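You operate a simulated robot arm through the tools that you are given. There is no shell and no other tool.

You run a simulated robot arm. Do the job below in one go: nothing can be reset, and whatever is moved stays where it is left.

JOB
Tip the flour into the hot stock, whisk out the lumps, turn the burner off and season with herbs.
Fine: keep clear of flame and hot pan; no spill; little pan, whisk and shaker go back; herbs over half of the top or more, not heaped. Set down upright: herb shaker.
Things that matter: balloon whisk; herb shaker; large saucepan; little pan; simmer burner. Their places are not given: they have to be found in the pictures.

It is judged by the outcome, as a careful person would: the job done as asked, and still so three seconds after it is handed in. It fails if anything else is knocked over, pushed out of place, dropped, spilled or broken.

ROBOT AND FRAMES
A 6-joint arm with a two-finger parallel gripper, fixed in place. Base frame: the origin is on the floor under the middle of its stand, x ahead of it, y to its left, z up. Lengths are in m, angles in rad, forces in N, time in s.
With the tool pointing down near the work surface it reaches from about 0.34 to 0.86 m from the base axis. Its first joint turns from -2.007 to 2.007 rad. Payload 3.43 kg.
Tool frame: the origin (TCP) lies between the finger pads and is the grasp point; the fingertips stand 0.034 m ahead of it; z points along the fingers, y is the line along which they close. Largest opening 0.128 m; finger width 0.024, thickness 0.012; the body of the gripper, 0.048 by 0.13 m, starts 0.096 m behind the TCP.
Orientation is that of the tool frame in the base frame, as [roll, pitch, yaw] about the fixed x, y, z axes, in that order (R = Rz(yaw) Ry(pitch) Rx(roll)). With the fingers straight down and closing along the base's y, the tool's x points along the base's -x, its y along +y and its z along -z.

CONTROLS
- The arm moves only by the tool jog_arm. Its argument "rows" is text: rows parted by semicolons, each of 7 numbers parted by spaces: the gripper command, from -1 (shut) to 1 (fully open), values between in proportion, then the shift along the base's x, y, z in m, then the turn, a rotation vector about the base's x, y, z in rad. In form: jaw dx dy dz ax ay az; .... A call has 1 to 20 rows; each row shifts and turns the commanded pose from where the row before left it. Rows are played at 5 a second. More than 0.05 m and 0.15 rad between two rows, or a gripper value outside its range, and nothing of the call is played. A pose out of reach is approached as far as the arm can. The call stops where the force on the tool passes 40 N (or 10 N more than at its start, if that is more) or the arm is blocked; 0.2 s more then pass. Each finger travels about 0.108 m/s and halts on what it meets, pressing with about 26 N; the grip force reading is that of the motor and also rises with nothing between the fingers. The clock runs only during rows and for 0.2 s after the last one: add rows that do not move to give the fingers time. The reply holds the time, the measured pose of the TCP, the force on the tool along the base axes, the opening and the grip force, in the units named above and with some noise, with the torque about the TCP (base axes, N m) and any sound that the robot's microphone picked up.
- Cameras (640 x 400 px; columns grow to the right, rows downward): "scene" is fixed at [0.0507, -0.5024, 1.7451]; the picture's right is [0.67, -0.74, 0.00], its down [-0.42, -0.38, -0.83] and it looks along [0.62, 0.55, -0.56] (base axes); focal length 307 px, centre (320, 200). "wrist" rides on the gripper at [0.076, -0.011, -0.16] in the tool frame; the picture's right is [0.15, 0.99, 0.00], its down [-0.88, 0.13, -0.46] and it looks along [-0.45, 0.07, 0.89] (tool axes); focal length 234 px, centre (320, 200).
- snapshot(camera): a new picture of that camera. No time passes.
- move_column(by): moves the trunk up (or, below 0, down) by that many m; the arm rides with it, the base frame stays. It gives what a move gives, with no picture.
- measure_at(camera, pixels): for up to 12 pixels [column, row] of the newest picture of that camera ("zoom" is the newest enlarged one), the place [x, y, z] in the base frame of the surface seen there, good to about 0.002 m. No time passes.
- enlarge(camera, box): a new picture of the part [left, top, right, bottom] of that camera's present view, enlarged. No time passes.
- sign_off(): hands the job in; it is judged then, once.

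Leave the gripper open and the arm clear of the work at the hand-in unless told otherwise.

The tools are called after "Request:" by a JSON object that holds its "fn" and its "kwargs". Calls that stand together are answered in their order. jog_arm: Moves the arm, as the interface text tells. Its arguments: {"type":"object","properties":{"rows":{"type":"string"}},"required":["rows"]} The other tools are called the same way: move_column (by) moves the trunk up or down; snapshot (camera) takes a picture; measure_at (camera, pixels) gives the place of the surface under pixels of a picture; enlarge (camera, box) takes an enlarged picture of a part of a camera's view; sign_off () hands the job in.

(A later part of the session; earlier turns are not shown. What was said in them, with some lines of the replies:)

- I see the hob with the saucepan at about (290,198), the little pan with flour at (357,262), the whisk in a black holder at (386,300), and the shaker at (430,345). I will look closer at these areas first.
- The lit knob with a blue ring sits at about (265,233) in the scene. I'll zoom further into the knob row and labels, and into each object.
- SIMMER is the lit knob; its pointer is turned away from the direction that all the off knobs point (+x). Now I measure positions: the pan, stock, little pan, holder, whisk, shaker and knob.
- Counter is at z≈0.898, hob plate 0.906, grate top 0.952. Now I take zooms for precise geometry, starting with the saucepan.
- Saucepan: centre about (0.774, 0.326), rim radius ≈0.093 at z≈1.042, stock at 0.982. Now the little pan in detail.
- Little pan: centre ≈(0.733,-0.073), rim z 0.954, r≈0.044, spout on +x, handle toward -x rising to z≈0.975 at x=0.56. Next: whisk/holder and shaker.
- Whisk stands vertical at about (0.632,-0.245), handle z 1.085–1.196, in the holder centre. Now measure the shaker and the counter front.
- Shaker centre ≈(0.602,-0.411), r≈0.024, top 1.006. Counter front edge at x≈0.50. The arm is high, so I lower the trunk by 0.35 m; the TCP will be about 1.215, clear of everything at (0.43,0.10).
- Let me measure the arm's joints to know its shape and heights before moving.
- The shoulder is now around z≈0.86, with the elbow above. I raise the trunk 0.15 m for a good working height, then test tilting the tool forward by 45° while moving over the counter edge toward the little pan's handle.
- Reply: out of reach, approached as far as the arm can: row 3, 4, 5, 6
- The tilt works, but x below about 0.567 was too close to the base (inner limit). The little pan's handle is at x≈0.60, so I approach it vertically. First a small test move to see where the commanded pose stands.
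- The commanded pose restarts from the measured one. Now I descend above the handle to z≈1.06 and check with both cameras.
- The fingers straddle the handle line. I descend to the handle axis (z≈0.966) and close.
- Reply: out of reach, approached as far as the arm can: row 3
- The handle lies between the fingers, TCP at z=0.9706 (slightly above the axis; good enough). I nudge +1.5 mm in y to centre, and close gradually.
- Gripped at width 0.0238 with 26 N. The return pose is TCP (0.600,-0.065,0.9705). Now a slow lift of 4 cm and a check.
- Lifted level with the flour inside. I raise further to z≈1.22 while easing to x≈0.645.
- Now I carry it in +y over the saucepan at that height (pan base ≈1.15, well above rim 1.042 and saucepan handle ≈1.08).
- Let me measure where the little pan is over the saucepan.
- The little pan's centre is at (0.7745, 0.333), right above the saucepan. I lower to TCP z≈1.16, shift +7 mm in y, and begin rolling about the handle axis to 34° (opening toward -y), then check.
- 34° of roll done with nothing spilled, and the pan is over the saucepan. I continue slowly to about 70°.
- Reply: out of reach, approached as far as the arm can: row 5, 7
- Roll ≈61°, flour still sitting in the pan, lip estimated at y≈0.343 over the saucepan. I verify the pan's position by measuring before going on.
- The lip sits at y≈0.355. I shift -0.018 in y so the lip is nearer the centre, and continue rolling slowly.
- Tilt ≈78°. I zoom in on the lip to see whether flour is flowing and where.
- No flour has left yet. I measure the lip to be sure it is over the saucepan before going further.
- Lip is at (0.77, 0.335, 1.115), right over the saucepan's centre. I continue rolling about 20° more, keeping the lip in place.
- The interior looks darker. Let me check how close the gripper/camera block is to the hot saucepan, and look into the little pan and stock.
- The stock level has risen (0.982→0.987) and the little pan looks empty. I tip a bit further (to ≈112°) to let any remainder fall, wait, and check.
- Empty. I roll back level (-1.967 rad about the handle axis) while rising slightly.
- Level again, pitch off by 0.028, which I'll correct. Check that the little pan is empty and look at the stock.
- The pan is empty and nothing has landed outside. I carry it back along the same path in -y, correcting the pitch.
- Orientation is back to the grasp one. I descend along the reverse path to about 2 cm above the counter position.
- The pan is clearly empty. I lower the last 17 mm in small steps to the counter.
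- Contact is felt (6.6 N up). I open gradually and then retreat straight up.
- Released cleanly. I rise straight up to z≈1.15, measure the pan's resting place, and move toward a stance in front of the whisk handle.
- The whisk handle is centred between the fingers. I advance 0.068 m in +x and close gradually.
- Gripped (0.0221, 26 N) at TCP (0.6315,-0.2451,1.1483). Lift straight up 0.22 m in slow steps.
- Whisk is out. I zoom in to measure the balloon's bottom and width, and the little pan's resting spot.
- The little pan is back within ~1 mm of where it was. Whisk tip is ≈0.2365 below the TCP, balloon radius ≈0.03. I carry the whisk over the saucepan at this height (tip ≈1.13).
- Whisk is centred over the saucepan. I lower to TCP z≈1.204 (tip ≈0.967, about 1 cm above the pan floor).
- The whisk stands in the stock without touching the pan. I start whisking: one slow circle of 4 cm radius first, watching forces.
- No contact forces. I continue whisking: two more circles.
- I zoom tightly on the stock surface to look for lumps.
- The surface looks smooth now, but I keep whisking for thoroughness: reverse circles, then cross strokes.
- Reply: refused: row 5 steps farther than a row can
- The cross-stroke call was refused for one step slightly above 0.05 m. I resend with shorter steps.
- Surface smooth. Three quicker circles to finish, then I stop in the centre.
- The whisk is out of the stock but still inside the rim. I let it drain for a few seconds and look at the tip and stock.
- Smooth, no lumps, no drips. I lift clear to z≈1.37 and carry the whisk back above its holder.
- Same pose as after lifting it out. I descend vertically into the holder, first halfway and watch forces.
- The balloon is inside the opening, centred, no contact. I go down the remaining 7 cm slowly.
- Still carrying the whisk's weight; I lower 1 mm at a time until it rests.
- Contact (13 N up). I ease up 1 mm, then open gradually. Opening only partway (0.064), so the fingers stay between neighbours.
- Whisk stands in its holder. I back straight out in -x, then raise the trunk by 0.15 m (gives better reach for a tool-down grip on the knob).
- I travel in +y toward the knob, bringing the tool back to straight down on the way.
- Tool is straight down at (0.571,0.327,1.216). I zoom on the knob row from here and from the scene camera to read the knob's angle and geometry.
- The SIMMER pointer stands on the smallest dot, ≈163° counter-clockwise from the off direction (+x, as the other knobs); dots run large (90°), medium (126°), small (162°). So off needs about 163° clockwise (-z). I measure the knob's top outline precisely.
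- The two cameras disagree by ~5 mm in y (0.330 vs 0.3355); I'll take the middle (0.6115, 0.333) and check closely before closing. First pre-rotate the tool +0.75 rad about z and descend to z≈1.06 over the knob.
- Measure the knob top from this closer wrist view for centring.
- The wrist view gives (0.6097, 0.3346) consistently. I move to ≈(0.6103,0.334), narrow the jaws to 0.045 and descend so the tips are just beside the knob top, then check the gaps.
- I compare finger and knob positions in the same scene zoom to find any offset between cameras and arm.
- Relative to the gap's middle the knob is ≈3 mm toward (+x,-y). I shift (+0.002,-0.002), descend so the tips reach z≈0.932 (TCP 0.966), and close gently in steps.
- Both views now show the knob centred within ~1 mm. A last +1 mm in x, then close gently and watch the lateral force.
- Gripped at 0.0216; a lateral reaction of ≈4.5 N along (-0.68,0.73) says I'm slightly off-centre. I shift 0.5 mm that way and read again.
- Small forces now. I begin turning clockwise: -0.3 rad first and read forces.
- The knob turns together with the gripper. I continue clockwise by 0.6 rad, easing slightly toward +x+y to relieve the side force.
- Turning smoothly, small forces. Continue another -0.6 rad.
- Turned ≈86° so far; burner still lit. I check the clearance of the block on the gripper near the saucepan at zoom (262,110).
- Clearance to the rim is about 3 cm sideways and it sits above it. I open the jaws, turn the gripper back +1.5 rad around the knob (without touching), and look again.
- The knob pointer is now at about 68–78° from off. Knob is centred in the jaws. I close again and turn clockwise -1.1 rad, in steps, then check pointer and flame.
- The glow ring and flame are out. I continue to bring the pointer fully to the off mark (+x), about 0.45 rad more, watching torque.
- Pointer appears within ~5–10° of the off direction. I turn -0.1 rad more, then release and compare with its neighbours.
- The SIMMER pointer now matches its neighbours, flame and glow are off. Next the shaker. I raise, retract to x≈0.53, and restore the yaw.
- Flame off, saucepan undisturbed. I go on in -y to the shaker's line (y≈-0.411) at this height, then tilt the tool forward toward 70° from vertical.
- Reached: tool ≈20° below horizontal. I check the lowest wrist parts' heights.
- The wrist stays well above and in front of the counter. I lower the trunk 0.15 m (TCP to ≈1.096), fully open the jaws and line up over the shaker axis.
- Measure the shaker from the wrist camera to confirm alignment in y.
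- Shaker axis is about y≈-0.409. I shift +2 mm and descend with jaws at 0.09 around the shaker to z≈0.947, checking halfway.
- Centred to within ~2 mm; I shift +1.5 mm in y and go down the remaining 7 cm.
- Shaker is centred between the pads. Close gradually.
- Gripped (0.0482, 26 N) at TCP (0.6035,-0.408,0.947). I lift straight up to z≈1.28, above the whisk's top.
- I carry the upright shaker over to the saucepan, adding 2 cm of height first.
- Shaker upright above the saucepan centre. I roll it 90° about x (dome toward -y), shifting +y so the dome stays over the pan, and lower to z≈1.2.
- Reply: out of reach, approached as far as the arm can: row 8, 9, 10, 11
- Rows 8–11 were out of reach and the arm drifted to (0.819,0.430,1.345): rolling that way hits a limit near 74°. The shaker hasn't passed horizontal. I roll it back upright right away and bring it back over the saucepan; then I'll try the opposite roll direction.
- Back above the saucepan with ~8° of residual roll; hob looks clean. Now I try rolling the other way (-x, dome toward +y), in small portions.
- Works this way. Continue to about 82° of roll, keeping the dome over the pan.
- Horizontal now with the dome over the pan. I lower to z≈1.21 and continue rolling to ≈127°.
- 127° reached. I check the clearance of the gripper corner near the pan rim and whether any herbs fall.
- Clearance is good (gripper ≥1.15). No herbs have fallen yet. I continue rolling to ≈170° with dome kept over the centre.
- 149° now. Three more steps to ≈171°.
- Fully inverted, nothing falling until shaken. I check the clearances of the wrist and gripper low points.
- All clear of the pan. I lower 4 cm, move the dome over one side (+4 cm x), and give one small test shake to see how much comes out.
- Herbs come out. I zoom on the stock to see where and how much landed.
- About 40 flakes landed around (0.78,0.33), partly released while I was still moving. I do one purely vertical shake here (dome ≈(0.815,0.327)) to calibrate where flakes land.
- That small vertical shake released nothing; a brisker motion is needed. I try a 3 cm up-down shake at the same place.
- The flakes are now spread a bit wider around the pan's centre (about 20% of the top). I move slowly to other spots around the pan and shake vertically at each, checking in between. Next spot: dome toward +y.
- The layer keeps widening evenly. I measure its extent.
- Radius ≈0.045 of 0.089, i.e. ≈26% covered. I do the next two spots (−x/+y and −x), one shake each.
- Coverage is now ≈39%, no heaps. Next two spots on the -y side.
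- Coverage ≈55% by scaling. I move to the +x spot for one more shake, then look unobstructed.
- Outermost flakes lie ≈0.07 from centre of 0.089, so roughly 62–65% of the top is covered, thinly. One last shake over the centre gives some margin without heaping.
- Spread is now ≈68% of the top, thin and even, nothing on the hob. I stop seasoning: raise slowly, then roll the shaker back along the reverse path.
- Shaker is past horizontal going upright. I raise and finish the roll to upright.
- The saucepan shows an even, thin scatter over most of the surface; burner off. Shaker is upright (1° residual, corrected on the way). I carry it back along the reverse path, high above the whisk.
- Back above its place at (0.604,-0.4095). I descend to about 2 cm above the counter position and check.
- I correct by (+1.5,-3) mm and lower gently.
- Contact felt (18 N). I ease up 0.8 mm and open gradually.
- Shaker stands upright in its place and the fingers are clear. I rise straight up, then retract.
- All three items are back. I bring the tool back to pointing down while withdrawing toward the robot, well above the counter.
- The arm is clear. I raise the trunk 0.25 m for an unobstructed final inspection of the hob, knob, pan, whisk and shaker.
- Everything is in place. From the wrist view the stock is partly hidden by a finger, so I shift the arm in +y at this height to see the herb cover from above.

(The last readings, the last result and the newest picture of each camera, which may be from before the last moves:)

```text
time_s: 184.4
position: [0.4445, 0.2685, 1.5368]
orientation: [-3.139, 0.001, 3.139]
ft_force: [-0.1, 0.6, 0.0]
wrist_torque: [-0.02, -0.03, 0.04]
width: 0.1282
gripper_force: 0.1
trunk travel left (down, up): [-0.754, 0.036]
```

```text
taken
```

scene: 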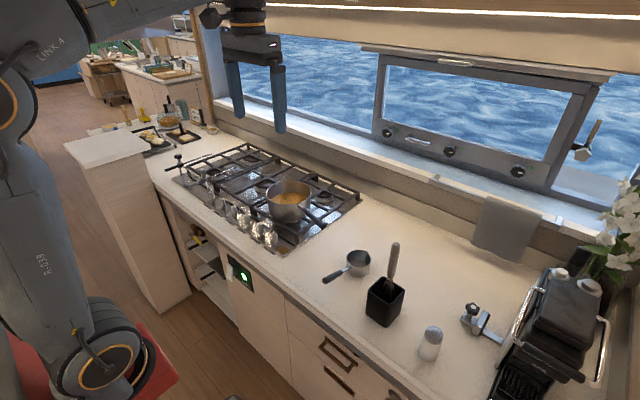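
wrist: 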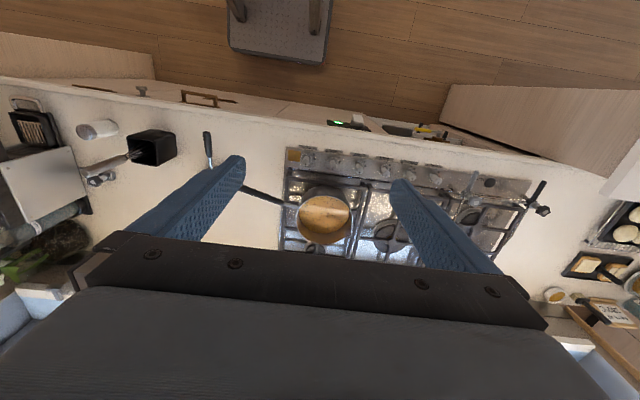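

Request:
{"fn": "enlarge", "kwargs": {"camera": "wrist", "box": [290, 180, 360, 250]}}

Request:
{"fn": "enlarge", "kwargs": {"camera": "wrist", "box": [280, 140, 420, 200]}}

```text
5.71 times, centred on (325, 215) of wrist
```

zoom: 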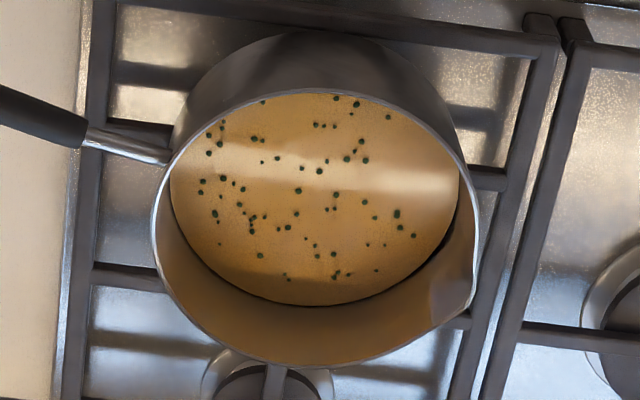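

```text
4.57 times, centred on (350, 170) of wrist
```

zoom: 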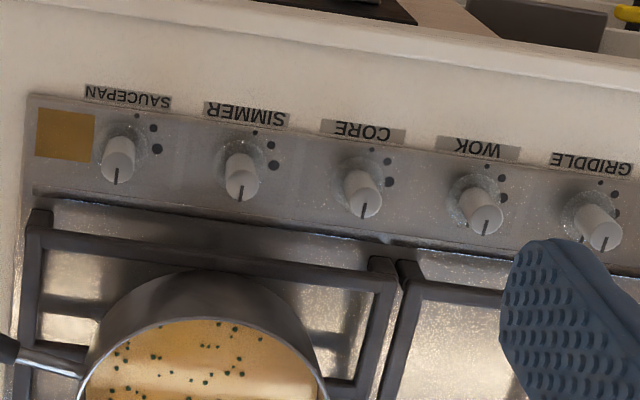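

The herbs lie thinly over roughly two-thirds of the stock's surface. SIMMER points to off like its neighbours, and the flame is out. The little pan, whisk and shaker are back in place, with the shaker upright. No flour or herbs show on the hob or counter. The gripper is open and the arm is in front of and above the counter, clear of everything, so I hand the job in.

Request:
{"fn": "sign_off", "kwargs": {}}

```text
The job is handed in.
```

The job is done and handed in; I don't have the judge's result yet.

- **Flour:** All of it went into the hot stock. The little pan was empty afterwards and is back within about 1 mm of where it stood.
- **Whisking:** I whisked for about 20 seconds, with circles both ways and cross strokes, until the surface looked smooth. I can't see below the surface, so that is judged by eye. The whisk is back in its holder, with its handle about 4 mm off its first position.
- **Burner:** The SIMMER knob is turned fully to off and the flame is out.
- **Herbs:** They lie in a thin, even scatter over about two-thirds of the top, with no heaps. The shaker is back in its place, upright.
- **Spills and contact:** Nothing shows on the hob or counter, and the gripper did not touch the hot pan.

The first try at turning the shaker over hit a joint limit, and the arm drifted about 10 cm off the pan with the shaker nearly on its side. I brought it straight back, saw no herbs fall, and turned it the other way instead.
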